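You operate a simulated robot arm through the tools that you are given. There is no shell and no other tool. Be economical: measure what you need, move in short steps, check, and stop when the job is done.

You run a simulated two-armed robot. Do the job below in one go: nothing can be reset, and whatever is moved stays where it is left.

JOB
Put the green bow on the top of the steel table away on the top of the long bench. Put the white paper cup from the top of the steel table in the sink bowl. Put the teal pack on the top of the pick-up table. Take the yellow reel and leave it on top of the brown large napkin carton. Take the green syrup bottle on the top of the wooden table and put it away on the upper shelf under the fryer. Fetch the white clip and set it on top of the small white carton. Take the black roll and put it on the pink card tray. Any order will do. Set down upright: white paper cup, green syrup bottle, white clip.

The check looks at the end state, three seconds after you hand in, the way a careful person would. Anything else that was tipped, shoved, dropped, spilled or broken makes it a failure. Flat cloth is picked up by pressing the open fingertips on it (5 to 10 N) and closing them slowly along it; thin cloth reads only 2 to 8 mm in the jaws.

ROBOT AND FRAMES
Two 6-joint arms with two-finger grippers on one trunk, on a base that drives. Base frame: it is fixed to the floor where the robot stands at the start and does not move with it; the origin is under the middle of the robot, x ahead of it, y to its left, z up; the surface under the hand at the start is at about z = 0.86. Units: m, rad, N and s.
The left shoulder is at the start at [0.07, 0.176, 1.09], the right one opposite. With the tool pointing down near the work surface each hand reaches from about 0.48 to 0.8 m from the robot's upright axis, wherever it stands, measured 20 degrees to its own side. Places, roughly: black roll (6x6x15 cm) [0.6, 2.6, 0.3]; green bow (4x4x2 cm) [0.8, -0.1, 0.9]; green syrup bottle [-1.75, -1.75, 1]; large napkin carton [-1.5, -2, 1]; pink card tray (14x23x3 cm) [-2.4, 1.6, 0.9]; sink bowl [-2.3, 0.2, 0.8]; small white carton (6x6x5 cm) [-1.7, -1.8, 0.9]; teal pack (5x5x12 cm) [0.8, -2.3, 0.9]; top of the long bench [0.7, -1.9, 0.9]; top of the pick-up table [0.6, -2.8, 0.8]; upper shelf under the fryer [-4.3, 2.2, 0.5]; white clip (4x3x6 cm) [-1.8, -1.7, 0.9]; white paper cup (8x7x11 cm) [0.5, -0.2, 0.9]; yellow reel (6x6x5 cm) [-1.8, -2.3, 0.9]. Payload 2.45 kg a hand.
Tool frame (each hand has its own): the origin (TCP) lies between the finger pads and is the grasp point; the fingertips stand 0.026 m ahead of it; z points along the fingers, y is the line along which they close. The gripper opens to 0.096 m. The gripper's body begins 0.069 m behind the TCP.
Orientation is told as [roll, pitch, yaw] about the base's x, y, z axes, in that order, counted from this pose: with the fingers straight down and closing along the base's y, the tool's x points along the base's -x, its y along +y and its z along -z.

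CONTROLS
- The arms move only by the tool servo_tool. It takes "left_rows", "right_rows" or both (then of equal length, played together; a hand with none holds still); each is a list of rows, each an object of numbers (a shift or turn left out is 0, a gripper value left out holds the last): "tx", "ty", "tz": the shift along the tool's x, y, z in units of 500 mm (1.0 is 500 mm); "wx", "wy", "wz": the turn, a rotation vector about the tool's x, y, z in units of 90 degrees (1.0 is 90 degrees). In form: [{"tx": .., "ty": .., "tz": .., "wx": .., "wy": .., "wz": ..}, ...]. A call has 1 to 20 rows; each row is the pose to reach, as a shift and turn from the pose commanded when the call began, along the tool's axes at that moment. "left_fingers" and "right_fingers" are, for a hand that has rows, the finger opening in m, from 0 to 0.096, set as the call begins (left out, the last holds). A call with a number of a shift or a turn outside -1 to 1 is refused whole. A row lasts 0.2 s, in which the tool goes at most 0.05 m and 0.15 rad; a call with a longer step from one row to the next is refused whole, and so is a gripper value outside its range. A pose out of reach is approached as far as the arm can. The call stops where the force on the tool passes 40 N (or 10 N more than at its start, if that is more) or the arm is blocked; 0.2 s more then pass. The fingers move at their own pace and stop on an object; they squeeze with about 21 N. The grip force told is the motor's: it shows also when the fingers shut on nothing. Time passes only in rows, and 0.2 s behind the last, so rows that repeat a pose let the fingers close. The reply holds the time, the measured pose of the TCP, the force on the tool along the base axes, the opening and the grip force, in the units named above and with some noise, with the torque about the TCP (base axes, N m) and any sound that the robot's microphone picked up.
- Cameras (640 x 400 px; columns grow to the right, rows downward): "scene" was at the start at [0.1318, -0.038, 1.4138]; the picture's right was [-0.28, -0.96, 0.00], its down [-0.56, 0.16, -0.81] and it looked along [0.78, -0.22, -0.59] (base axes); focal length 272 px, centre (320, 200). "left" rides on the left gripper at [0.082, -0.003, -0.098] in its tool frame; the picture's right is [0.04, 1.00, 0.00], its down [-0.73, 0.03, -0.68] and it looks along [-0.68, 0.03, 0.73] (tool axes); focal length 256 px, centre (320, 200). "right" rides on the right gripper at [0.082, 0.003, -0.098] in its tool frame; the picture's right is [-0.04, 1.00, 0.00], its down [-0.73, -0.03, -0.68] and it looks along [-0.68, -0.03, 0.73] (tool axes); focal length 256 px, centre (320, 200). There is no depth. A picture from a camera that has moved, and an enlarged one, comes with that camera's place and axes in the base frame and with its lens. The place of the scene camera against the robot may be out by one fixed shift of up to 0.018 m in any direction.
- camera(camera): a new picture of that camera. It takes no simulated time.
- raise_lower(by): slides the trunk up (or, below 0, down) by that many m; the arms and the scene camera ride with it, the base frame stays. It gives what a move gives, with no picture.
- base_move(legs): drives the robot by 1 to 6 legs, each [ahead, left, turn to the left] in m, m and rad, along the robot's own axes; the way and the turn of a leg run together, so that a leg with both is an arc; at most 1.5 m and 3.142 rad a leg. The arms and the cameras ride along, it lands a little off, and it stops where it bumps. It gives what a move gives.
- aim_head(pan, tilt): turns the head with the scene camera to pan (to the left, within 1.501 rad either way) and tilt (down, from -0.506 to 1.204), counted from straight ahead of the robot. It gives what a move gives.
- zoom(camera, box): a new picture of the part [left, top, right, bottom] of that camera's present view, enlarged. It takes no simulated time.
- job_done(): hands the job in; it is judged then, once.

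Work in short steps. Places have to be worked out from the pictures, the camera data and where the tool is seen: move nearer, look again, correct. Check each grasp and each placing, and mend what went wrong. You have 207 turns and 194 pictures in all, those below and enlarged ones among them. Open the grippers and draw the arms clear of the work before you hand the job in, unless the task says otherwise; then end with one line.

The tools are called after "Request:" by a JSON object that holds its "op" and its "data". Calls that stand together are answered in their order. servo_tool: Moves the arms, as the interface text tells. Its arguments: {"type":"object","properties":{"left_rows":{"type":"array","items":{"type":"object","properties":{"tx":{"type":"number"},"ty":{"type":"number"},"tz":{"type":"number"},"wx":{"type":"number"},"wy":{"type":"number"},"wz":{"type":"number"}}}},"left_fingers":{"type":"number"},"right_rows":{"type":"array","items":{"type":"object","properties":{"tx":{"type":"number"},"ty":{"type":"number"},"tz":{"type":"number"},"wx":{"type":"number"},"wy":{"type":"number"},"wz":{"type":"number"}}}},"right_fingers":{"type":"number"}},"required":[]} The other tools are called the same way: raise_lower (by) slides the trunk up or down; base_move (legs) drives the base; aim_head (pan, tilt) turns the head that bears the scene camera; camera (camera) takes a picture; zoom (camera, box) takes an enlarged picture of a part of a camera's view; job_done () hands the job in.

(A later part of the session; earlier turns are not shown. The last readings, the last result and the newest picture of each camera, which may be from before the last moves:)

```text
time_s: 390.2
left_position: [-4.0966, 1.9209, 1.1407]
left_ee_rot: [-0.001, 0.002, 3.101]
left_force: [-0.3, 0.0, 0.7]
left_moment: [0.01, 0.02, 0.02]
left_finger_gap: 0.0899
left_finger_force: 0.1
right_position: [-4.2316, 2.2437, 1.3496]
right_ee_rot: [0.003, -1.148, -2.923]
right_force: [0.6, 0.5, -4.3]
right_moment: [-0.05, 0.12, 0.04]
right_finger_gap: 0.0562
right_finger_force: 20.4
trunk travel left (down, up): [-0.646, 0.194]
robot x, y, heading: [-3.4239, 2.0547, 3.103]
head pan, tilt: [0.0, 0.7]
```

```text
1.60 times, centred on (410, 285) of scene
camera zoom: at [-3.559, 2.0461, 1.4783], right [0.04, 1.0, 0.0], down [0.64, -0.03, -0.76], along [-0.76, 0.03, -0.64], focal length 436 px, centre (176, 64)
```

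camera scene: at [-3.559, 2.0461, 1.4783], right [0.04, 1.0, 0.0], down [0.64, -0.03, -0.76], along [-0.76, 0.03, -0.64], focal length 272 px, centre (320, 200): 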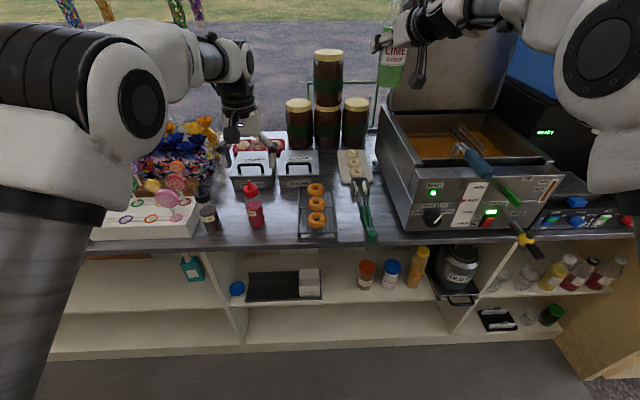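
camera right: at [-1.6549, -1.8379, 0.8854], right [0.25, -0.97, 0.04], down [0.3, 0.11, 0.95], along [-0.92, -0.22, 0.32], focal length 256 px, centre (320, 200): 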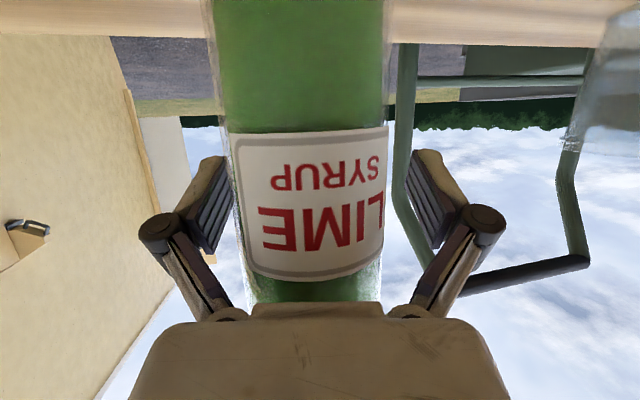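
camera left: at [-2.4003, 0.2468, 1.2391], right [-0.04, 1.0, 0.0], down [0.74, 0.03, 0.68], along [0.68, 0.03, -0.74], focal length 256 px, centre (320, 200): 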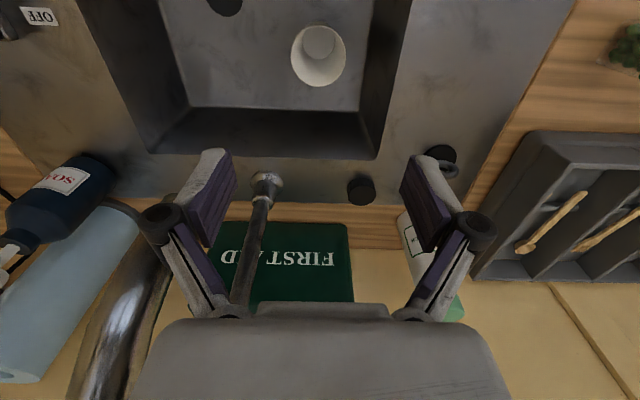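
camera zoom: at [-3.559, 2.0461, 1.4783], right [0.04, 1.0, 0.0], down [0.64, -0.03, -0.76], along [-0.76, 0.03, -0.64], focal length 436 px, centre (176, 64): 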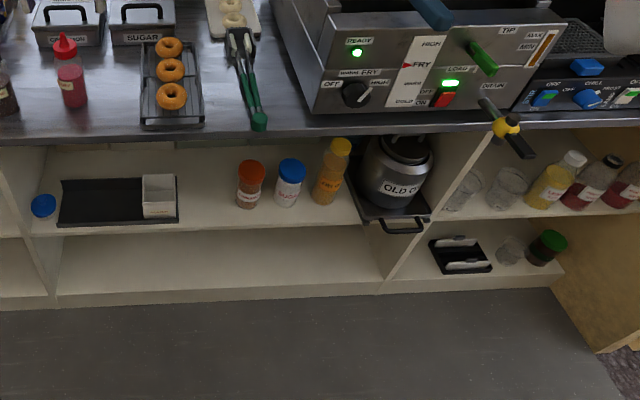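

The upper shelf (z≈0.5, front edge x≈-4.10) has a free gap at y≈2.07–2.22 between a white box and an orange jar. First I retract the left hand and square up the right hand.

Request:
{"op": "servo_tool", "data": {"left_rows": [{"tx": 0.05, "tz": -0.05, "ty": 0.03}, {"tx": 0.1, "tz": -0.1, "ty": 0.06}, {"tx": 0.15, "tz": -0.15, "ty": 0.09}, {"tx": 0.2, "tz": -0.2, "ty": 0.12}, {"tx": 0.2, "tz": -0.2, "ty": 0.12}], "right_rows": [{"wx": 0.042, "wz": 0.019}, {"wx": 0.085, "wz": 0.038}, {"wx": 0.127, "wz": 0.0568}, {"wx": 0.127, "wz": 0.0568}, {"wx": 0.127, "wz": 0.0568}]}}

Request:
{"op": "aim_head", "data": {"pan": -1.5, "tilt": 0.8}}

Request:
{"op": "camera", "data": {"camera": "scene"}}

```text
time_s: 391.4
left_position: [-4.0007, 1.8578, 1.2413]
left_ee_rot: [0.0, 0.005, 3.101]
left_force: [0.0, -0.3, -0.2]
left_moment: [-0.02, -0.02, -0.01]
left_finger_gap: 0.0902
left_finger_force: 0.0
right_position: [-4.2328, 2.245, 1.3472]
right_ee_rot: [0.005, -1.151, -3.071]
right_force: [-0.9, -0.7, -4.0]
right_moment: [-0.01, 0.06, -0.01]
right_finger_gap: 0.0562
right_finger_force: 21.5
right hand out of reach, approached as far as the arm can: row 3, 4, 5
trunk travel left (down, up): [-0.646, 0.194]
robot x, y, heading: [-3.4197, 2.0538, 3.099]
head pan, tilt: [0.0, 0.7]
```

```text
time_s: 393.0
left_position: [-3.9989, 1.8571, 1.241]
left_ee_rot: [0.0, 0.002, 3.103]
left_force: [-0.1, 0.1, 0.2]
left_moment: [-0.01, -0.02, 0.02]
left_finger_gap: 0.0902
left_finger_force: 0.0
right_position: [-4.2321, 2.2438, 1.3482]
right_ee_rot: [0.007, -1.151, -3.068]
right_force: [-0.6, 0.0, -4.7]
right_moment: [-0.02, 0.07, -0.01]
right_finger_gap: 0.0563
right_finger_force: 21.3
trunk travel left (down, up): [-0.646, 0.194]
robot x, y, heading: [-3.4177, 2.0525, 3.102]
head pan, tilt: [-1.499, 0.799]
```

```text
63 pictures are left
camera scene: at [-3.4764, 2.1233, 1.4701], right [1.0, 0.03, 0.0], down [0.02, -0.72, -0.7], along [-0.02, 0.7, -0.72], focal length 272 px, centre (320, 200)
```

scene: 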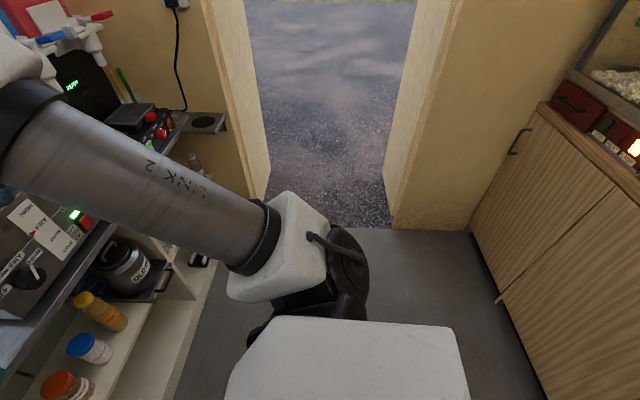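

I check behind-left for the open drawer before backing up.

Request:
{"op": "aim_head", "data": {"pan": 1.5, "tilt": 0.8}}

Request:
{"op": "camera", "data": {"camera": "scene"}}

```text
time_s: 395.6
left_position: [-3.9989, 1.8566, 1.241]
left_ee_rot: [0.0, 0.003, 3.102]
left_force: [-0.3, 0.7, 0.2]
left_moment: [-0.01, 0.01, 0.02]
left_finger_gap: 0.0902
left_finger_force: 0.0
right_position: [-4.2314, 2.2438, 1.3484]
right_ee_rot: [0.008, -1.15, -3.069]
right_force: [0.4, 0.1, -4.6]
right_moment: [0.0, 0.13, 0.0]
right_finger_gap: 0.056
right_finger_force: 20.3
trunk travel left (down, up): [-0.646, 0.194]
robot x, y, heading: [-3.4217, 2.0532, 3.097]
head pan, tilt: [1.499, 0.799]
```

```text
62 pictures are left
camera scene: at [-3.4831, 1.9625, 1.4702], right [-0.99, 0.11, 0.0], down [0.08, 0.71, -0.7], along [-0.08, -0.69, -0.72], focal length 272 px, centre (320, 200)
```

scene: 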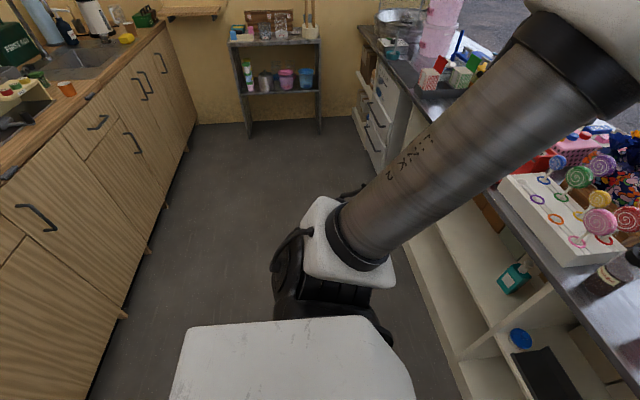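

No open drawer behind me; the cabinets are at x≈-2.5. I back up 0.27 m and shift left 0.12 m, then lower the trunk.

Request:
{"op": "base_move", "data": {"legs": [[-0.27, 0.11, 0.04]]}}

Request:
{"op": "aim_head", "data": {"pan": 0, "tilt": 0.6}}

Request:
{"op": "raise_lower", "data": {"by": -0.45}}

Request:
{"op": "camera", "data": {"camera": "scene"}}

```text
time_s: 397.6
left_position: [-3.7182, 1.7164, 1.2396]
left_ee_rot: [0.001, 0.006, -3.138]
left_force: [-0.6, -0.8, -0.8]
left_moment: [0.01, -0.01, 0.01]
left_finger_gap: 0.0899
left_finger_force: 0.1
right_position: [-3.9688, 2.0909, 1.347]
right_ee_rot: [0.01, -1.149, -3.026]
right_force: [0.1, -0.5, -4.8]
right_moment: [0.0, 0.04, 0.0]
right_finger_gap: 0.0558
right_finger_force: 21.3
trunk travel left (down, up): [-0.646, 0.194]
robot x, y, heading: [-3.1485, 1.9411, -3.14]
head pan, tilt: [1.499, 0.799]
```

```text
time_s: 399.2
left_position: [-3.7184, 1.7161, 1.2409]
left_ee_rot: [0.001, 0.002, -3.139]
left_force: [-0.5, -0.4, -0.3]
left_moment: [0.0, 0.0, -0.01]
left_finger_gap: 0.09
left_finger_force: 0.1
right_position: [-3.9669, 2.0918, 1.3483]
right_ee_rot: [0.007, -1.15, -3.023]
right_force: [-0.5, -0.2, -4.1]
right_moment: [-0.01, 0.05, 0.02]
right_finger_gap: 0.0562
right_finger_force: 21.2
trunk travel left (down, up): [-0.646, 0.194]
robot x, y, heading: [-3.1491, 1.9377, -3.139]
head pan, tilt: [0.0, 0.6]
```

```text
refused: -0.45 is not a number from -0.4 to 0.4
```

```text
61 pictures are left
camera scene: at [-3.2907, 1.9238, 1.4869], right [0.0, 1.0, 0.0], down [0.57, 0.0, -0.82], along [-0.82, 0.0, -0.57], focal length 272 px, centre (320, 200)
```

scene: 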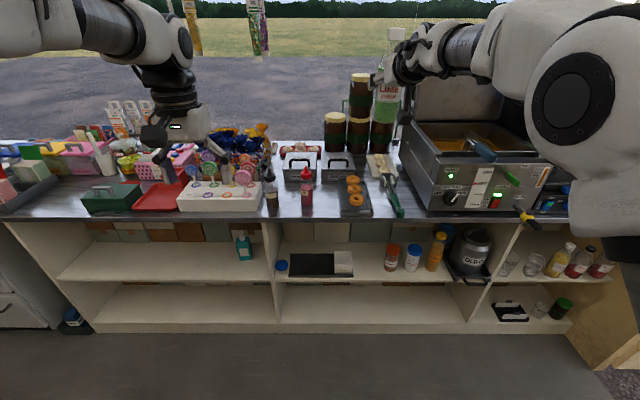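

I lower the trunk 0.4 m (bottle is in front of the counter edge).

Request:
{"op": "raise_lower", "data": {"by": -0.4}}

Request:
{"op": "aim_head", "data": {"pan": -0.1, "tilt": 0.45}}

Request:
{"op": "camera", "data": {"camera": "scene"}}

Request:
{"op": "camera", "data": {"camera": "right"}}

```text
time_s: 403.1
left_position: [-3.718, 1.7157, 0.8406]
left_ee_rot: [0.0, 0.001, -3.138]
left_force: [0.0, 0.1, 0.2]
left_moment: [-0.05, 0.01, 0.01]
left_finger_gap: 0.0899
left_finger_force: 0.0
right_position: [-3.9661, 2.0922, 0.948]
right_ee_rot: [0.006, -1.151, -3.025]
right_force: [-0.3, 0.2, -4.6]
right_moment: [0.02, 0.06, -0.02]
right_finger_gap: 0.0562
right_finger_force: 21.0
trunk travel left (down, up): [-0.246, 0.594]
robot x, y, heading: [-3.1511, 1.9376, -3.136]
head pan, tilt: [0.0, 0.6]
```

```text
time_s: 403.8
left_position: [-3.7179, 1.7155, 0.8402]
left_ee_rot: [-0.001, 0.005, -3.138]
left_force: [-0.2, -0.2, -0.3]
left_moment: [-0.03, 0.06, -0.01]
left_finger_gap: 0.0898
left_finger_force: 0.1
right_position: [-3.9668, 2.0918, 0.9477]
right_ee_rot: [0.006, -1.15, -3.024]
right_force: [0.1, 0.3, -5.5]
right_moment: [-0.01, 0.07, 0.0]
right_finger_gap: 0.0561
right_finger_force: 21.0
trunk travel left (down, up): [-0.246, 0.594]
robot x, y, heading: [-3.1465, 1.9357, -3.136]
head pan, tilt: [-0.099, 0.45]
```

```text
60 pictures are left
camera scene: at [-3.2933, 1.9328, 1.1004], right [0.1, 1.0, 0.0], down [0.43, -0.04, -0.9], along [-0.9, 0.09, -0.44], focal length 272 px, centre (320, 200)
```

scene: 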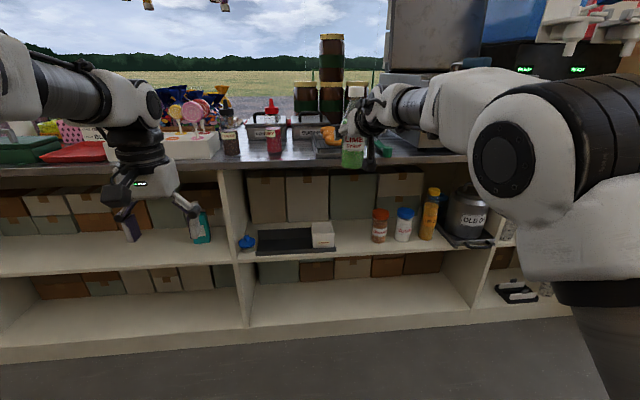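

```text
59 pictures are left
camera right: at [-3.8441, 2.1029, 0.9139], right [0.11, -0.99, 0.04], down [0.31, 0.07, 0.95], along [-0.94, -0.09, 0.32], focal length 256 px, centre (320, 200)
```

right: 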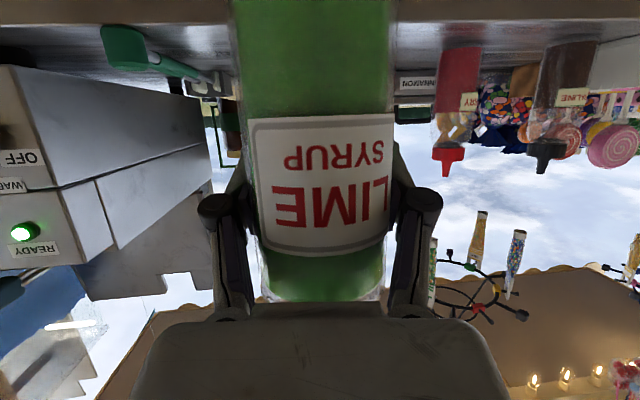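

Shelf z≈0.50; gap between white box (y 2.07) and orange jar (y 2.216). I lower trunk 0.24 m more and the arm 9.5 cm, in front of the shelf.

Request:
{"op": "raise_lower", "data": {"by": -0.24}}

Request:
{"op": "servo_tool", "data": {"right_rows": [{"tx": 0.058, "tz": 0.026}, {"tx": 0.115, "tz": 0.051}, {"tx": 0.173, "tz": 0.077}, {"tx": 0.173, "tz": 0.077}]}}

Request:
{"op": "base_move", "data": {"legs": [[0.0, -0.05, 0]]}}

Request:
{"op": "aim_head", "data": {"pan": -0.2, "tilt": 0.3}}

Request:
{"op": "camera", "data": {"camera": "scene"}}

```text
time_s: 406.3
left_position: [-3.7172, 1.715, 0.6009]
left_ee_rot: [-0.001, 0.002, -3.138]
left_force: [-0.3, 0.0, -0.1]
left_moment: [0.01, 0.01, -0.02]
left_finger_gap: 0.0901
left_finger_force: 0.0
right_position: [-3.9671, 2.0918, 0.708]
right_ee_rot: [0.006, -1.151, -3.026]
right_force: [-0.4, 0.5, -4.2]
right_moment: [-0.04, 0.06, 0.0]
right_finger_gap: 0.0562
right_finger_force: 21.2
trunk travel left (down, up): [-0.006, 0.834]
robot x, y, heading: [-3.1485, 1.9364, -3.141]
head pan, tilt: [-0.099, 0.45]
```

```text
time_s: 407.3
left_position: [-3.7164, 1.715, 0.5998]
left_ee_rot: [0.001, 0.003, -3.139]
left_force: [-0.4, -0.7, -0.7]
left_moment: [0.03, -0.02, -0.03]
left_finger_gap: 0.0897
left_finger_force: 0.1
right_position: [-3.9675, 2.0899, 0.6122]
right_ee_rot: [0.006, -1.15, -3.023]
right_force: [-0.1, -0.6, -5.2]
right_moment: [-0.02, 0.06, 0.0]
right_finger_gap: 0.0564
right_finger_force: 21.1
trunk travel left (down, up): [-0.006, 0.834]
robot x, y, heading: [-3.1495, 1.9407, -3.137]
head pan, tilt: [-0.099, 0.45]
```

```text
time_s: 408.2
left_position: [-3.7171, 1.7657, 0.6011]
left_ee_rot: [0.001, 0.005, -3.137]
left_force: [-0.1, 0.3, 0.3]
left_moment: [0.04, -0.02, 0.01]
left_finger_gap: 0.0902
left_finger_force: 0.0
right_position: [-3.9678, 2.1395, 0.6136]
right_ee_rot: [0.007, -1.148, -3.025]
right_force: [0.6, 0.7, -4.7]
right_moment: [0.02, 0.05, 0.01]
right_finger_gap: 0.0562
right_finger_force: 20.8
trunk travel left (down, up): [-0.006, 0.834]
robot x, y, heading: [-3.1495, 1.991, -3.144]
head pan, tilt: [-0.099, 0.45]
```

```text
time_s: 408.9
left_position: [-3.7161, 1.7658, 0.6008]
left_ee_rot: [0.0, 0.005, -3.138]
left_force: [-0.6, 0.4, 0.2]
left_moment: [0.01, -0.01, -0.01]
left_finger_gap: 0.09
left_finger_force: 0.0
right_position: [-3.9684, 2.1393, 0.6126]
right_ee_rot: [0.007, -1.152, -3.025]
right_force: [0.0, 0.4, -3.2]
right_moment: [-0.02, 0.07, 0.02]
right_finger_gap: 0.0561
right_finger_force: 21.5
trunk travel left (down, up): [-0.006, 0.834]
robot x, y, heading: [-3.1467, 1.9886, -3.135]
head pan, tilt: [-0.201, 0.3]
```

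```text
58 pictures are left
camera scene: at [-3.2933, 1.9929, 0.8744], right [0.2, 0.98, 0.0], down [0.29, -0.06, -0.95], along [-0.94, 0.19, -0.3], focal length 272 px, centre (320, 200)
```

scene: 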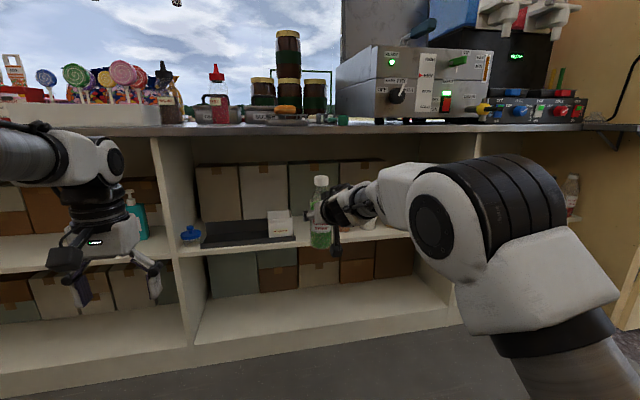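

Bottle is ~1.5 cm above shelf level and aligned with the gap. I drive forward 0.12 m and check.

Request:
{"op": "base_move", "data": {"legs": [[0.11, 0, 0]]}}

Request:
{"op": "zoom", "data": {"camera": "scene", "box": [220, 140, 420, 280]}}

Request:
{"op": "camera", "data": {"camera": "right"}}

```text
time_s: 410.1
left_position: [-3.8329, 1.7659, 0.6003]
left_ee_rot: [0.0, 0.004, -3.137]
left_force: [0.1, -0.3, 0.0]
left_moment: [0.03, 0.0, 0.03]
left_finger_gap: 0.0902
left_finger_force: 0.0
right_position: [-4.0828, 2.1394, 0.6114]
right_ee_rot: [0.009, -1.151, -3.025]
right_force: [-0.7, 0.6, -5.3]
right_moment: [0.0, 0.09, 0.04]
right_finger_gap: 0.0563
right_finger_force: 21.3
trunk travel left (down, up): [-0.006, 0.834]
robot x, y, heading: [-3.2625, 1.9872, -3.132]
head pan, tilt: [-0.201, 0.3]
```

```text
2.86 times, centred on (320, 210) of scene
camera zoom: at [-3.4082, 1.9926, 0.8743], right [0.2, 0.98, 0.0], down [0.29, -0.06, -0.95], along [-0.94, 0.19, -0.3], focal length 778 px, centre (320, 171)
```

zoom: 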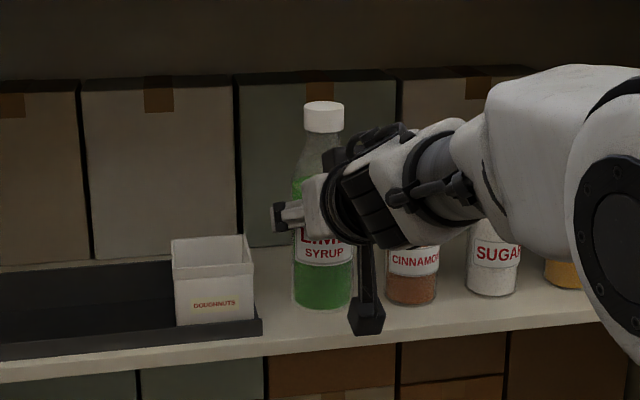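

```text
56 pictures are left
camera right: at [-3.9598, 2.151, 0.5782], right [0.11, -0.99, 0.04], down [0.31, 0.07, 0.95], along [-0.94, -0.09, 0.32], focal length 256 px, centre (320, 200)
```

right: 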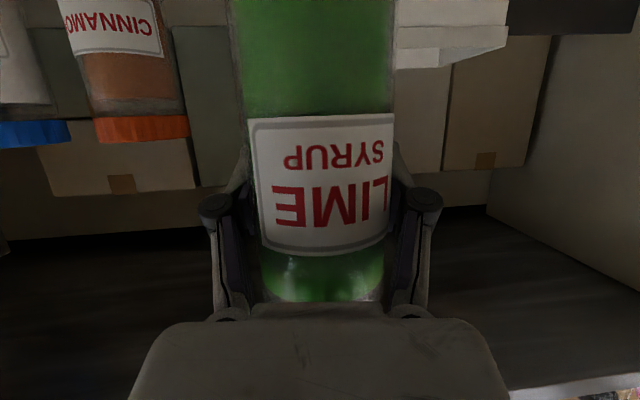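

Clearance both sides. Forward the last 6.5 cm.

Request:
{"op": "base_move", "data": {"legs": [[0.065, -0.006, 0]]}}

Request:
{"op": "camera", "data": {"camera": "right"}}

Request:
{"op": "zoom", "data": {"camera": "scene", "box": [220, 140, 420, 280]}}

```text
time_s: 411.1
left_position: [-3.899, 1.7714, 0.6002]
left_ee_rot: [0.001, 0.003, -3.138]
left_force: [-0.3, 0.3, -0.5]
left_moment: [-0.03, -0.02, -0.01]
left_finger_gap: 0.0902
left_finger_force: 0.0
right_position: [-4.1498, 2.1447, 0.6105]
right_ee_rot: [0.007, -1.148, -3.025]
right_force: [0.3, -0.1, -4.5]
right_moment: [-0.02, 0.08, 0.02]
right_finger_gap: 0.0564
right_finger_force: 21.1
trunk travel left (down, up): [-0.006, 0.834]
robot x, y, heading: [-3.3283, 1.9917, -3.141]
head pan, tilt: [-0.201, 0.3]
```

```text
55 pictures are left
camera right: at [-4.0271, 2.1568, 0.5779], right [0.11, -0.99, 0.04], down [0.31, 0.07, 0.95], along [-0.94, -0.09, 0.32], focal length 256 px, centre (320, 200)
```

right: 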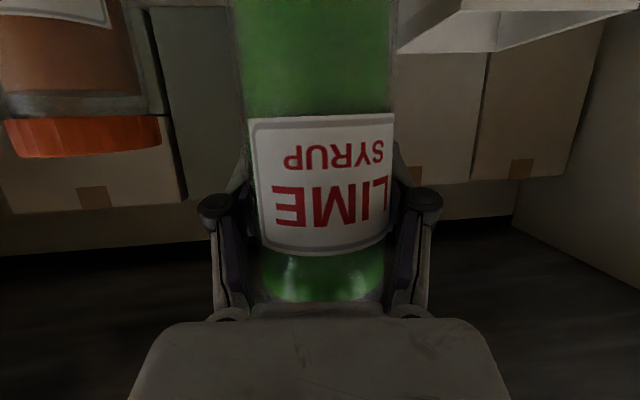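

```text
2.86 times, centred on (320, 210) of scene
camera zoom: at [-3.4755, 1.9984, 0.8743], right [0.2, 0.98, 0.0], down [0.29, -0.06, -0.95], along [-0.94, 0.19, -0.3], focal length 778 px, centre (320, 171)
```

zoom: 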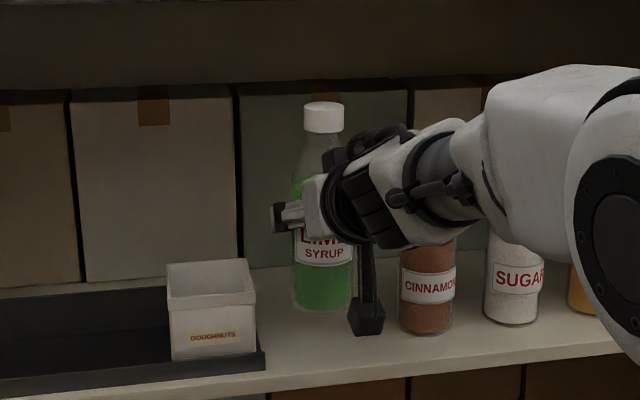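

Bottle is over the shelf in the gap. I lower in 3 mm rows until contact.

Request:
{"op": "servo_tool", "data": {"right_rows": [{"tx": 0.0055, "tz": 0.0024}, {"tx": 0.011, "tz": 0.0049}, {"tx": 0.0164, "tz": 0.0073}, {"tx": 0.0219, "tz": 0.0098}, {"tx": 0.0274, "tz": 0.0122}, {"tx": 0.0329, "tz": 0.0147}]}}

```text
time_s: 412.5
left_position: [-3.8997, 1.7705, 0.6008]
left_ee_rot: [0.001, 0.004, -3.138]
left_force: [-0.7, -0.1, -0.5]
left_moment: [0.04, 0.02, -0.01]
left_finger_gap: 0.09
left_finger_force: 0.1
right_position: [-4.1496, 2.1457, 0.5948]
right_ee_rot: [0.004, -1.149, -3.023]
right_force: [0.2, -0.8, -3.8]
right_moment: [-0.02, 0.05, 0.03]
right_finger_gap: 0.0562
right_finger_force: 20.9
trunk travel left (down, up): [-0.006, 0.834]
robot x, y, heading: [-3.3325, 1.9965, -3.136]
head pan, tilt: [-0.201, 0.3]
```

No contact yet; continue.

Request:
{"op": "servo_tool", "data": {"right_rows": [{"tx": 0.0055, "tz": 0.0024}, {"tx": 0.011, "tz": 0.0049}, {"tx": 0.0164, "tz": 0.0073}, {"tx": 0.0219, "tz": 0.0098}, {"tx": 0.0274, "tz": 0.0122}, {"tx": 0.0329, "tz": 0.0147}]}}

Request:
{"op": "zoom", "data": {"camera": "scene", "box": [220, 140, 420, 280]}}

```text
time_s: 413.9
left_position: [-3.899, 1.7716, 0.6006]
left_ee_rot: [0.001, 0.004, -3.139]
left_force: [0.7, -0.5, 0.0]
left_moment: [0.0, 0.01, -0.05]
left_finger_gap: 0.0899
left_finger_force: 0.0
right_position: [-4.1496, 2.1454, 0.5764]
right_ee_rot: [0.006, -1.149, -3.024]
right_force: [0.6, -1.0, -4.9]
right_moment: [-0.01, 0.05, 0.0]
right_finger_gap: 0.0561
right_finger_force: 21.1
trunk travel left (down, up): [-0.006, 0.834]
robot x, y, heading: [-3.3269, 1.9912, -3.138]
head pan, tilt: [-0.201, 0.3]
```

```text
2.86 times, centred on (320, 210) of scene
camera zoom: at [-3.4752, 1.9984, 0.8744], right [0.2, 0.98, 0.0], down [0.29, -0.06, -0.95], along [-0.94, 0.19, -0.3], focal length 778 px, centre (320, 171)
```

zoom: 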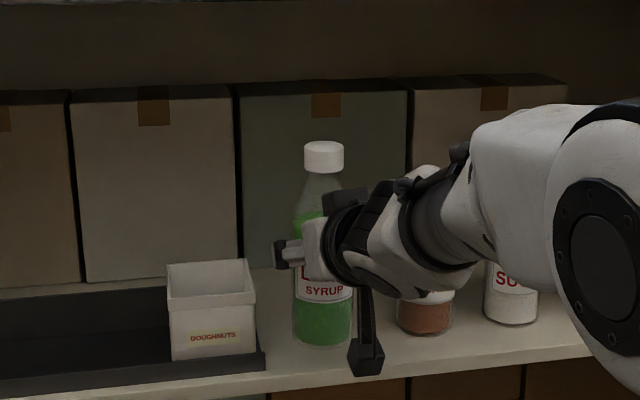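

Shelf is ≈0.48; about 1 cm to go.

Request:
{"op": "servo_tool", "data": {"right_rows": [{"tx": 0.0055, "tz": 0.0024}, {"tx": 0.011, "tz": 0.0049}, {"tx": 0.0164, "tz": 0.0073}, {"tx": 0.0219, "tz": 0.0098}, {"tx": 0.0274, "tz": 0.0122}]}}

```text
time_s: 415.1
left_position: [-3.8986, 1.7712, 0.6005]
left_ee_rot: [0.0, 0.005, -3.138]
left_force: [0.8, 0.7, 0.0]
left_moment: [0.04, 0.02, -0.01]
left_finger_gap: 0.09
left_finger_force: 0.1
right_position: [-4.1495, 2.1452, 0.5617]
right_ee_rot: [0.004, -1.148, -3.023]
right_force: [-0.3, 0.2, -3.7]
right_moment: [0.0, 0.07, 0.01]
right_finger_gap: 0.0563
right_finger_force: 20.8
trunk travel left (down, up): [-0.006, 0.834]
robot x, y, heading: [-3.3273, 1.9961, -3.138]
head pan, tilt: [-0.201, 0.3]
```

Request:
{"op": "zoom", "data": {"camera": "scene", "box": [260, 180, 400, 280]}}

```text
4.00 times, centred on (330, 230) of scene
camera zoom: at [-3.4752, 1.9984, 0.8744], right [0.2, 0.98, 0.0], down [0.29, -0.06, -0.95], along [-0.94, 0.19, -0.3], focal length 1089 px, centre (280, 80)
```

zoom: 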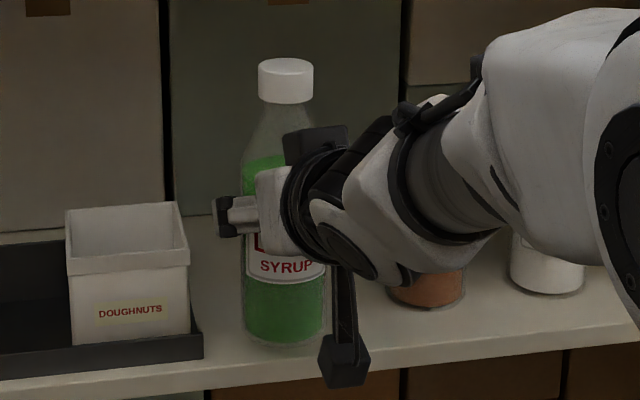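

Very close now; a few more millimetres.

Request:
{"op": "servo_tool", "data": {"right_rows": [{"tx": 0.0055, "tz": 0.0024}, {"tx": 0.011, "tz": 0.0049}, {"tx": 0.0164, "tz": 0.0073}, {"tx": 0.0219, "tz": 0.0098}, {"tx": 0.0274, "tz": 0.0122}]}}

```text
time_s: 416.3
left_position: [-3.8994, 1.7704, 0.6006]
left_ee_rot: [-0.001, 0.004, -3.138]
left_force: [0.0, -0.1, 0.1]
left_moment: [0.0, 0.01, -0.03]
left_finger_gap: 0.09
left_finger_force: 0.0
right_position: [-4.1508, 2.146, 0.5461]
right_ee_rot: [0.007, -1.149, -3.025]
right_force: [0.8, -0.2, -3.6]
right_moment: [-0.04, 0.08, -0.02]
right_finger_gap: 0.0561
right_finger_force: 21.1
trunk travel left (down, up): [-0.006, 0.834]
robot x, y, heading: [-3.33, 1.9953, -3.134]
head pan, tilt: [-0.201, 0.3]
```

Request:
{"op": "zoom", "data": {"camera": "scene", "box": [260, 180, 400, 280]}}

Request:
{"op": "camera", "data": {"camera": "right"}}

```text
4.00 times, centred on (330, 230) of scene
camera zoom: at [-3.4752, 1.9983, 0.8744], right [0.2, 0.98, 0.0], down [0.29, -0.06, -0.95], along [-0.94, 0.19, -0.3], focal length 1089 px, centre (280, 80)
```

zoom: 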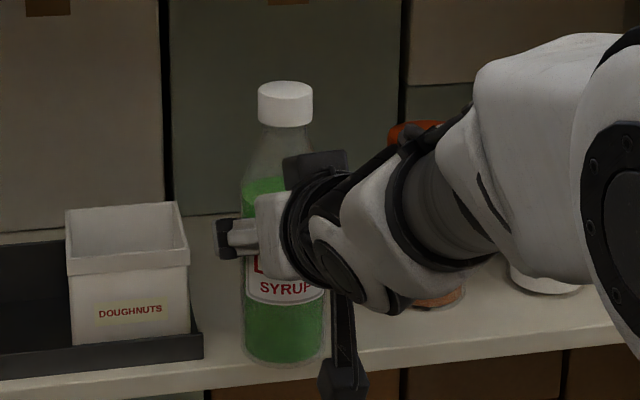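

```text
50 pictures are left
camera right: at [-4.027, 2.1568, 0.5115], right [0.11, -0.99, 0.04], down [0.31, 0.07, 0.95], along [-0.94, -0.09, 0.32], focal length 256 px, centre (320, 200)
```

right: 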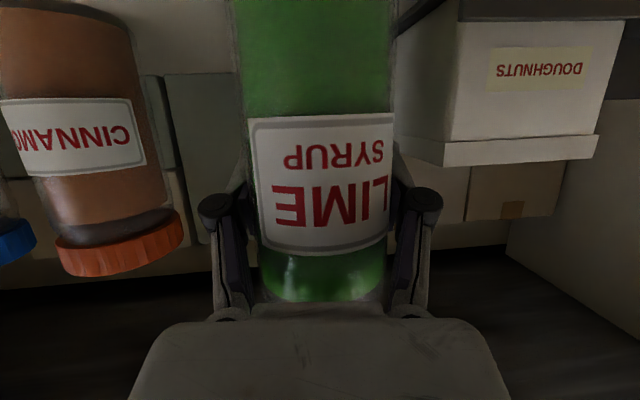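

Recomputing from both views: shelf is at z≈0.449 with front edge x≈-4.13, so I must go deeper. I raise 3 cm and drive 6 cm further in.

Request:
{"op": "servo_tool", "data": {"right_rows": [{"tx": -0.027, "tz": -0.012}, {"tx": -0.055, "tz": -0.0245}, {"tx": -0.055, "tz": -0.0245}]}}

Request:
{"op": "base_move", "data": {"legs": [[0.06, -0.01, 0]]}}

Request:
{"op": "zoom", "data": {"camera": "scene", "box": [240, 150, 440, 290]}}

Request:
{"op": "camera", "data": {"camera": "right"}}

```text
time_s: 417.1
left_position: [-3.8992, 1.7711, 0.6016]
left_ee_rot: [-0.003, 0.003, -3.138]
left_force: [-0.6, -0.4, -0.6]
left_moment: [0.01, 0.01, -0.02]
left_finger_gap: 0.0898
left_finger_force: 0.1
right_position: [-4.1501, 2.1441, 0.5763]
right_ee_rot: [0.008, -1.148, -3.024]
right_force: [-0.5, 0.5, -4.8]
right_moment: [0.0, 0.11, -0.02]
right_finger_gap: 0.0562
right_finger_force: 20.7
trunk travel left (down, up): [-0.006, 0.834]
robot x, y, heading: [-3.3317, 1.995, -3.136]
head pan, tilt: [-0.201, 0.3]
```

```text
time_s: 418.1
left_position: [-3.9593, 1.7812, 0.6003]
left_ee_rot: [-0.001, 0.003, -3.137]
left_force: [0.4, 0.1, -0.9]
left_moment: [0.0, -0.01, -0.03]
left_finger_gap: 0.09
left_finger_force: 0.1
right_position: [-4.209, 2.1543, 0.576]
right_ee_rot: [0.006, -1.149, -3.024]
right_force: [-1.2, 0.1, -4.7]
right_moment: [0.0, 0.12, -0.01]
right_finger_gap: 0.0561
right_finger_force: 21.0
trunk travel left (down, up): [-0.006, 0.834]
robot x, y, heading: [-3.3922, 1.9991, -3.137]
head pan, tilt: [-0.201, 0.3]
```

```text
2.86 times, centred on (340, 220) of scene
camera zoom: at [-3.5343, 2.0083, 0.8743], right [0.2, 0.98, 0.0], down [0.29, -0.06, -0.95], along [-0.94, 0.19, -0.3], focal length 778 px, centre (263, 143)
```

zoom: 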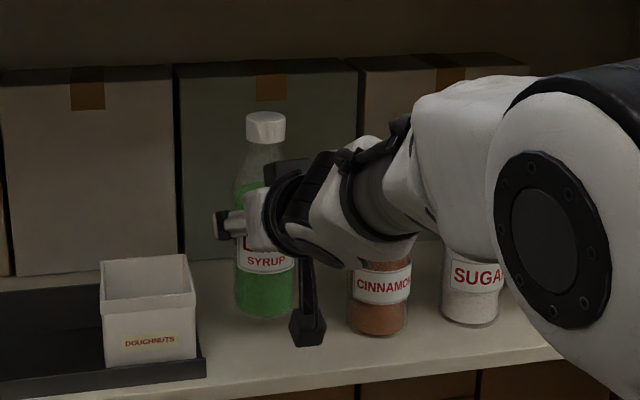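

```text
48 pictures are left
camera right: at [-4.0863, 2.1654, 0.5421], right [0.11, -0.99, 0.04], down [0.31, 0.07, 0.95], along [-0.94, -0.09, 0.32], focal length 256 px, centre (320, 200)
```

right: 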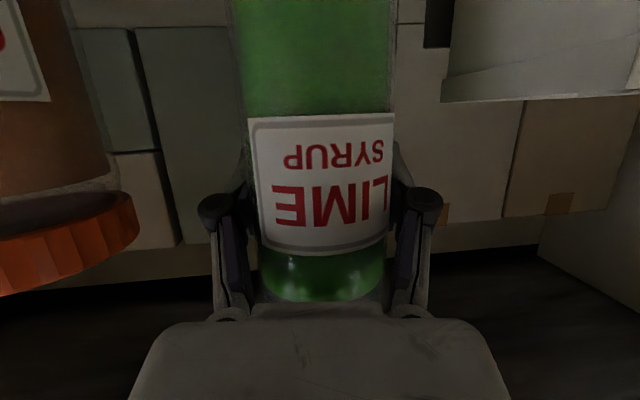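

Now lower: 2.2 cm, then slow steps.

Request:
{"op": "servo_tool", "data": {"right_rows": [{"tx": 0.02, "tz": 0.009}, {"tx": 0.04, "tz": 0.018}, {"tx": 0.0455, "tz": 0.0203}, {"tx": 0.051, "tz": 0.0228}, {"tx": 0.0565, "tz": 0.0252}, {"tx": 0.062, "tz": 0.0277}, {"tx": 0.0675, "tz": 0.03}, {"tx": 0.073, "tz": 0.0326}]}}

```text
time_s: 419.9
left_position: [-3.9571, 1.7803, 0.6019]
left_ee_rot: [-0.001, 0.0, -3.137]
left_force: [-0.7, 0.1, -0.4]
left_moment: [0.02, 0.0, 0.04]
left_finger_gap: 0.0902
left_finger_force: 0.0
right_position: [-4.2096, 2.1533, 0.5428]
right_ee_rot: [0.008, -1.155, -3.024]
right_force: [-7.5, 0.9, 15.2]
right_moment: [0.11, -0.14, 0.05]
right_finger_gap: 0.0571
right_finger_force: 21.0
trunk travel left (down, up): [-0.006, 0.834]
robot x, y, heading: [-3.3883, 2.0079, -3.138]
head pan, tilt: [-0.201, 0.3]
```

Contact (bottle stands on the shelf). I ease 2 mm, open moderately, and back straight out.

Request:
{"op": "servo_tool", "data": {"right_rows": [{"tx": -0.004, "tz": -0.0018}, {"tx": -0.004, "tz": -0.0018}]}}

Request:
{"op": "servo_tool", "data": {"right_rows": [{}, {}, {}], "right_fingers": 0.08}}

Request:
{"op": "camera", "data": {"camera": "right"}}

Request:
{"op": "base_move", "data": {"legs": [[-0.16, 0, 0]]}}

Request:
{"op": "zoom", "data": {"camera": "scene", "box": [220, 130, 440, 290]}}

```text
time_s: 420.5
left_position: [-3.9578, 1.7795, 0.6018]
left_ee_rot: [-0.003, 0.001, -3.136]
left_force: [0.2, -0.3, 0.1]
left_moment: [0.05, -0.01, 0.02]
left_finger_gap: 0.0902
left_finger_force: 0.0
right_position: [-4.209, 2.153, 0.5418]
right_ee_rot: [0.006, -1.152, -3.022]
right_force: [-5.6, -2.0, 12.3]
right_moment: [0.01, 0.34, 0.05]
right_finger_gap: 0.0561
right_finger_force: 20.6
trunk travel left (down, up): [-0.006, 0.834]
robot x, y, heading: [-3.3915, 2.003, -3.137]
head pan, tilt: [-0.201, 0.3]
```

```text
time_s: 421.3
left_position: [-3.9572, 1.7814, 0.6011]
left_ee_rot: [-0.002, 0.003, -3.136]
left_force: [-0.7, 0.2, 0.7]
left_moment: [0.01, -0.01, 0.03]
left_finger_gap: 0.0899
left_finger_force: 0.0
right_position: [-4.2085, 2.1553, 0.5394]
right_ee_rot: [0.007, -1.149, -3.023]
right_force: [0.5, 0.5, 0.6]
right_moment: [0.01, -0.01, 0.01]
right_finger_gap: 0.08
right_finger_force: 0.0
trunk travel left (down, up): [-0.006, 0.834]
robot x, y, heading: [-3.3873, 2.0034, -3.138]
head pan, tilt: [-0.201, 0.3]
```

```text
47 pictures are left
camera right: at [-4.0856, 2.1662, 0.5051], right [0.11, -0.99, 0.04], down [0.31, 0.07, 0.95], along [-0.94, -0.09, 0.32], focal length 256 px, centre (320, 200)
```

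right: 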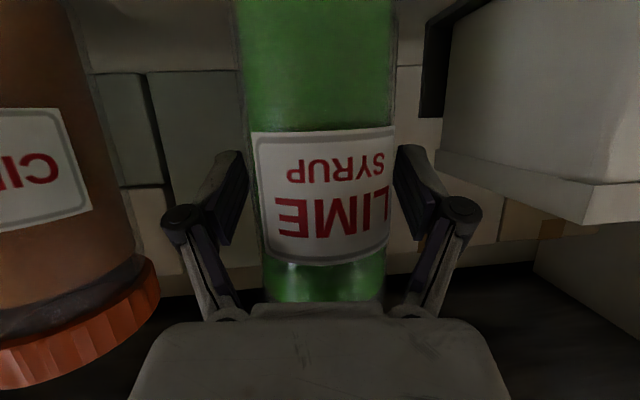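

```text
time_s: 422.7
left_position: [-3.7954, 1.7824, 0.6009]
left_ee_rot: [0.0, 0.002, -3.137]
left_force: [0.4, 0.6, 0.1]
left_moment: [0.02, 0.0, -0.02]
left_finger_gap: 0.0899
left_finger_force: 0.1
right_position: [-4.0452, 2.1573, 0.5403]
right_ee_rot: [0.006, -1.15, -3.027]
right_force: [-0.2, -0.2, -0.5]
right_moment: [0.02, -0.02, -0.02]
right_finger_gap: 0.0801
right_finger_force: 0.0
trunk travel left (down, up): [-0.006, 0.834]
robot x, y, heading: [-3.2263, 2.0078, -3.137]
head pan, tilt: [-0.201, 0.3]
```

```text
2.50 times, centred on (330, 210) of scene
camera zoom: at [-3.3696, 2.0089, 0.8746], right [0.2, 0.98, 0.0], down [0.29, -0.06, -0.96], along [-0.94, 0.19, -0.3], focal length 681 px, centre (295, 175)
```

zoom: 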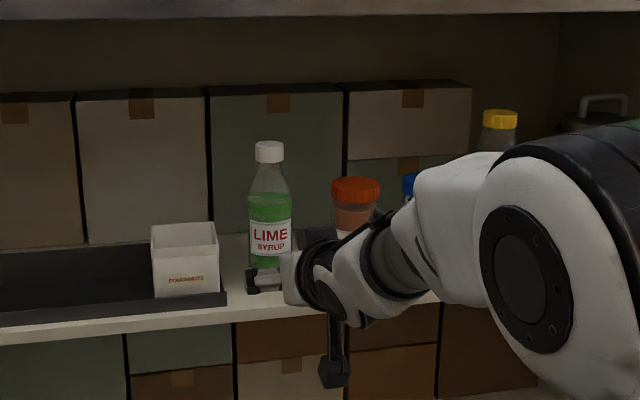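

Bottle stands upright on the upper shelf. Now for the black roll outside: I back off, raise the trunk and turn north to leave.

Request:
{"op": "base_move", "data": {"legs": [[-0.08, 0, 0]]}}

Request:
{"op": "raise_lower", "data": {"by": 0.4}}

Request:
{"op": "base_move", "data": {"legs": [[0, -0.1, -1.57], [0, 0.33, 0]]}}

Request:
{"op": "aim_head", "data": {"pan": 0, "tilt": 0.45}}

Request:
{"op": "camera", "data": {"camera": "scene"}}

```text
time_s: 423.8
left_position: [-3.7118, 1.7815, 0.6009]
left_ee_rot: [-0.002, 0.001, -3.137]
left_force: [1.0, -0.3, 0.8]
left_moment: [-0.02, 0.0, -0.05]
left_finger_gap: 0.0901
left_finger_force: 0.0
right_position: [-3.9633, 2.1554, 0.5402]
right_ee_rot: [0.007, -1.151, -3.024]
right_force: [0.0, -0.5, -0.4]
right_moment: [0.02, -0.01, 0.0]
right_finger_gap: 0.0802
right_finger_force: 0.1
trunk travel left (down, up): [-0.006, 0.834]
robot x, y, heading: [-3.1459, 2.0066, -3.138]
head pan, tilt: [-0.201, 0.3]
```

```text
time_s: 427.6
left_position: [-3.7117, 1.7813, 1.0017]
left_ee_rot: [-0.004, 0.003, -3.137]
left_force: [-0.1, 0.2, -0.3]
left_moment: [0.0, 0.01, 0.03]
left_finger_gap: 0.0903
left_finger_force: 0.0
right_position: [-3.9641, 2.1557, 0.9394]
right_ee_rot: [0.008, -1.15, -3.026]
right_force: [-0.3, -1.2, -1.2]
right_moment: [0.0, 0.0, -0.01]
right_finger_gap: 0.08
right_finger_force: 0.1
trunk travel left (down, up): [-0.406, 0.434]
robot x, y, heading: [-3.143, 1.9993, -3.13]
head pan, tilt: [-0.201, 0.3]
```

```text
time_s: 433.6
left_position: [-3.6425, 2.6343, 1.0012]
left_ee_rot: [-0.002, 0.002, 1.579]
left_force: [-0.1, 0.2, -0.9]
left_moment: [-0.02, -0.01, -0.01]
left_finger_gap: 0.0899
left_finger_force: 0.0
right_position: [-3.2697, 2.8872, 0.9393]
right_ee_rot: [0.005, -1.15, 1.692]
right_force: [0.0, 0.7, 0.2]
right_moment: [-0.03, -0.03, -0.02]
right_finger_gap: 0.08
right_finger_force: 0.1
trunk travel left (down, up): [-0.406, 0.434]
robot x, y, heading: [-3.4168, 2.0691, 1.581]
head pan, tilt: [-0.201, 0.3]
```

```text
time_s: 434.4
left_position: [-3.6429, 2.6354, 1.0005]
left_ee_rot: [-0.003, 0.001, 1.578]
left_force: [1.1, 0.9, -0.4]
left_moment: [-0.01, 0.01, 0.01]
left_finger_gap: 0.0899
left_finger_force: 0.0
right_position: [-3.2688, 2.8879, 0.9397]
right_ee_rot: [0.007, -1.15, 1.693]
right_force: [-0.3, -0.1, 0.8]
right_moment: [-0.03, -0.02, -0.04]
right_finger_gap: 0.0797
right_finger_force: 0.1
trunk travel left (down, up): [-0.406, 0.434]
robot x, y, heading: [-3.4169, 2.0689, 1.574]
head pan, tilt: [0.0, 0.45]
```

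```text
45 pictures are left
camera scene: at [-3.421, 2.1959, 1.2606], right [1.0, 0.01, 0.0], down [0.0, -0.43, -0.9], along [-0.01, 0.9, -0.43], focal length 272 px, centre (320, 200)
```

scene: 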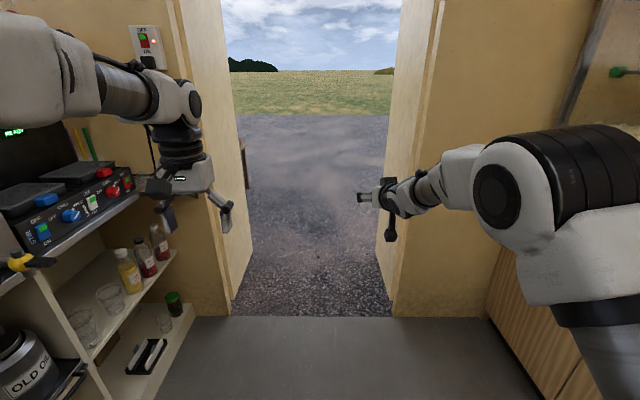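

I align with the door centre x≈-3.48 and drive out in corrected steps.

Request:
{"op": "base_move", "data": {"legs": [[0.5, 0.068, -0.003]]}}

```text
time_s: 437.3
left_position: [-3.7057, 3.1249, 1.0004]
left_ee_rot: [-0.001, 0.003, 1.567]
left_force: [0.3, 0.3, 0.1]
left_moment: [-0.01, -0.01, -0.02]
left_finger_gap: 0.09
left_finger_force: 0.1
right_position: [-3.3286, 3.3717, 0.9396]
right_ee_rot: [0.006, -1.151, 1.679]
right_force: [-1.1, 1.4, -0.5]
right_moment: [0.01, 0.03, 0.0]
right_finger_gap: 0.0799
right_finger_force: 0.1
trunk travel left (down, up): [-0.406, 0.434]
robot x, y, heading: [-3.4835, 2.5503, 1.569]
head pan, tilt: [0.0, 0.45]
```

Centred; forward.

Request:
{"op": "base_move", "data": {"legs": [[0.6, 0, 0]]}}

Request:
{"op": "base_move", "data": {"legs": [[0.6, 0, 0]]}}

```text
time_s: 440.7
left_position: [-3.698, 3.7236, 1.0021]
left_ee_rot: [-0.003, 0.003, 1.562]
left_force: [0.0, 0.1, -0.6]
left_moment: [0.02, 0.0, 0.0]
left_finger_gap: 0.0899
left_finger_force: 0.0
right_position: [-3.3211, 3.9719, 0.9412]
right_ee_rot: [0.008, -1.151, 1.677]
right_force: [0.1, 0.5, -0.3]
right_moment: [-0.02, 0.0, 0.0]
right_finger_gap: 0.08
right_finger_force: 0.1
trunk travel left (down, up): [-0.406, 0.434]
robot x, y, heading: [-3.4826, 3.1514, 1.561]
head pan, tilt: [0.0, 0.45]
```

```text
time_s: 444.0
left_position: [-3.6837, 4.3088, 1.0003]
left_ee_rot: [-0.002, 0.003, 1.551]
left_force: [0.4, 0.5, -0.4]
left_moment: [0.0, -0.01, 0.02]
left_finger_gap: 0.0903
left_finger_force: 0.0
right_position: [-3.3041, 4.5507, 0.9398]
right_ee_rot: [0.007, -1.149, 1.666]
right_force: [0.0, 0.1, -0.1]
right_moment: [-0.02, -0.05, 0.01]
right_finger_gap: 0.0802
right_finger_force: 0.1
trunk travel left (down, up): [-0.406, 0.434]
robot x, y, heading: [-3.4715, 3.7342, 1.551]
head pan, tilt: [0.0, 0.45]
```

Out of the door. I go on north, turn east, drive across and then south toward the roll's place.

Request:
{"op": "base_move", "data": {"legs": [[0.8, 0, 0], [0, 0, -1.55], [1.4, 0, 0], [1.45, 0, 0]]}}

Request:
{"op": "aim_head", "data": {"pan": -0.7, "tilt": 0.45}}

Request:
{"op": "camera", "data": {"camera": "scene"}}

```text
time_s: 465.3
left_position: [-0.0724, 4.9294, 1.0008]
left_ee_rot: [-0.002, 0.001, 0.057]
left_force: [-0.1, 0.4, -0.3]
left_moment: [-0.03, 0.02, 0.0]
left_finger_gap: 0.0901
left_finger_force: 0.0
right_position: [0.1987, 4.569, 0.941]
right_ee_rot: [0.008, -1.147, 0.171]
right_force: [-0.2, 0.3, -0.5]
right_moment: [0.02, 0.02, 0.02]
right_finger_gap: 0.0802
right_finger_force: 0.1
trunk travel left (down, up): [-0.406, 0.434]
robot x, y, heading: [-0.6275, 4.6745, 0.061]
head pan, tilt: [0.0, 0.45]
```

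```text
time_s: 466.4
left_position: [-0.0731, 4.9296, 0.9998]
left_ee_rot: [-0.001, 0.0, 0.059]
left_force: [0.2, 0.5, -0.1]
left_moment: [0.02, -0.02, 0.0]
left_finger_gap: 0.0902
left_finger_force: 0.0
right_position: [0.1977, 4.5695, 0.9401]
right_ee_rot: [0.007, -1.15, 0.17]
right_force: [-0.4, 1.3, 0.3]
right_moment: [0.0, 0.0, 0.02]
right_finger_gap: 0.0799
right_finger_force: 0.0
trunk travel left (down, up): [-0.406, 0.434]
robot x, y, heading: [-0.6279, 4.6776, 0.059]
head pan, tilt: [-0.7, 0.45]
```

```text
44 pictures are left
camera scene: at [-0.5071, 4.6108, 1.2606], right [-0.6, -0.8, 0.0], down [-0.35, 0.26, -0.9], along [0.72, -0.54, -0.44], focal length 272 px, centre (320, 200)
```

scene: 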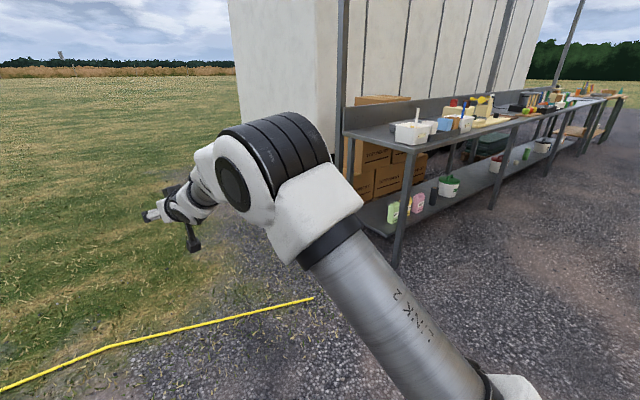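

The black roll stands on the table's lower shelf near [0.5,2.75]. I move alongside and look.

Request:
{"op": "base_move", "data": {"legs": [[0, -1.3, -0.06], [0.05, -0.72, 0]]}}

Request:
{"op": "raise_lower", "data": {"by": -0.4}}

Request:
{"op": "aim_head", "data": {"pan": -0.1, "tilt": 0.4}}

Request:
{"op": "camera", "data": {"camera": "scene"}}

```text
time_s: 476.4
left_position: [0.0185, 2.8592, 1.0006]
left_ee_rot: [0.003, 0.0, -0.021]
left_force: [-0.5, 0.1, -0.4]
left_moment: [0.02, -0.03, -0.02]
left_finger_gap: 0.09
left_finger_force: 0.1
right_position: [0.2598, 2.4796, 0.9408]
right_ee_rot: [0.007, -1.151, 0.091]
right_force: [0.3, -0.1, 0.8]
right_moment: [0.04, 0.01, 0.04]
right_finger_gap: 0.0801
right_finger_force: 0.1
trunk travel left (down, up): [-0.406, 0.434]
robot x, y, heading: [-0.556, 2.6492, -0.022]
head pan, tilt: [-0.7, 0.45]
```

```text
time_s: 480.3
left_position: [0.0189, 2.8592, 0.601]
left_ee_rot: [0.0, 0.001, -0.021]
left_force: [-0.7, 0.3, -0.2]
left_moment: [0.0, 0.0, 0.0]
left_finger_gap: 0.0899
left_finger_force: 0.1
right_position: [0.2599, 2.4789, 0.5396]
right_ee_rot: [0.005, -1.15, 0.092]
right_force: [-0.1, 0.2, -0.2]
right_moment: [0.01, -0.01, 0.0]
right_finger_gap: 0.08
right_finger_force: 0.1
trunk travel left (down, up): [-0.006, 0.834]
robot x, y, heading: [-0.5575, 2.651, -0.022]
head pan, tilt: [-0.7, 0.45]
```

```text
time_s: 481.3
left_position: [0.0177, 2.859, 0.6011]
left_ee_rot: [-0.002, 0.003, -0.021]
left_force: [-0.9, 0.3, 0.4]
left_moment: [-0.01, 0.01, 0.01]
left_finger_gap: 0.0901
left_finger_force: 0.1
right_position: [0.2593, 2.4801, 0.5401]
right_ee_rot: [0.007, -1.15, 0.092]
right_force: [-0.6, -0.7, -0.5]
right_moment: [-0.01, -0.02, -0.02]
right_finger_gap: 0.0797
right_finger_force: 0.1
trunk travel left (down, up): [-0.006, 0.834]
robot x, y, heading: [-0.5545, 2.6518, -0.023]
head pan, tilt: [-0.099, 0.4]
```

```text
43 pictures are left
camera scene: at [-0.4165, 2.6253, 0.8653], right [-0.12, -0.99, 0.0], down [-0.39, 0.05, -0.92], along [0.91, -0.11, -0.39], focal length 272 px, centre (320, 200)
```

scene: 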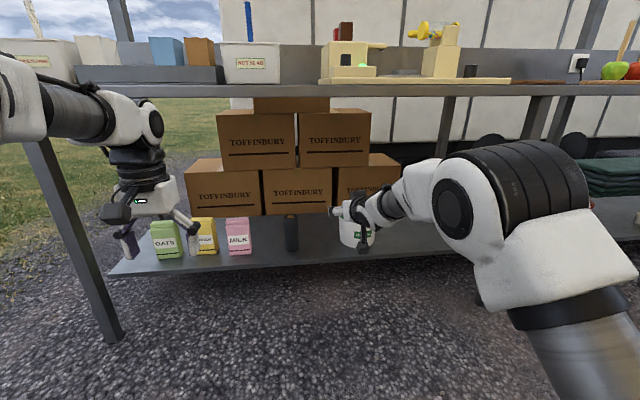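

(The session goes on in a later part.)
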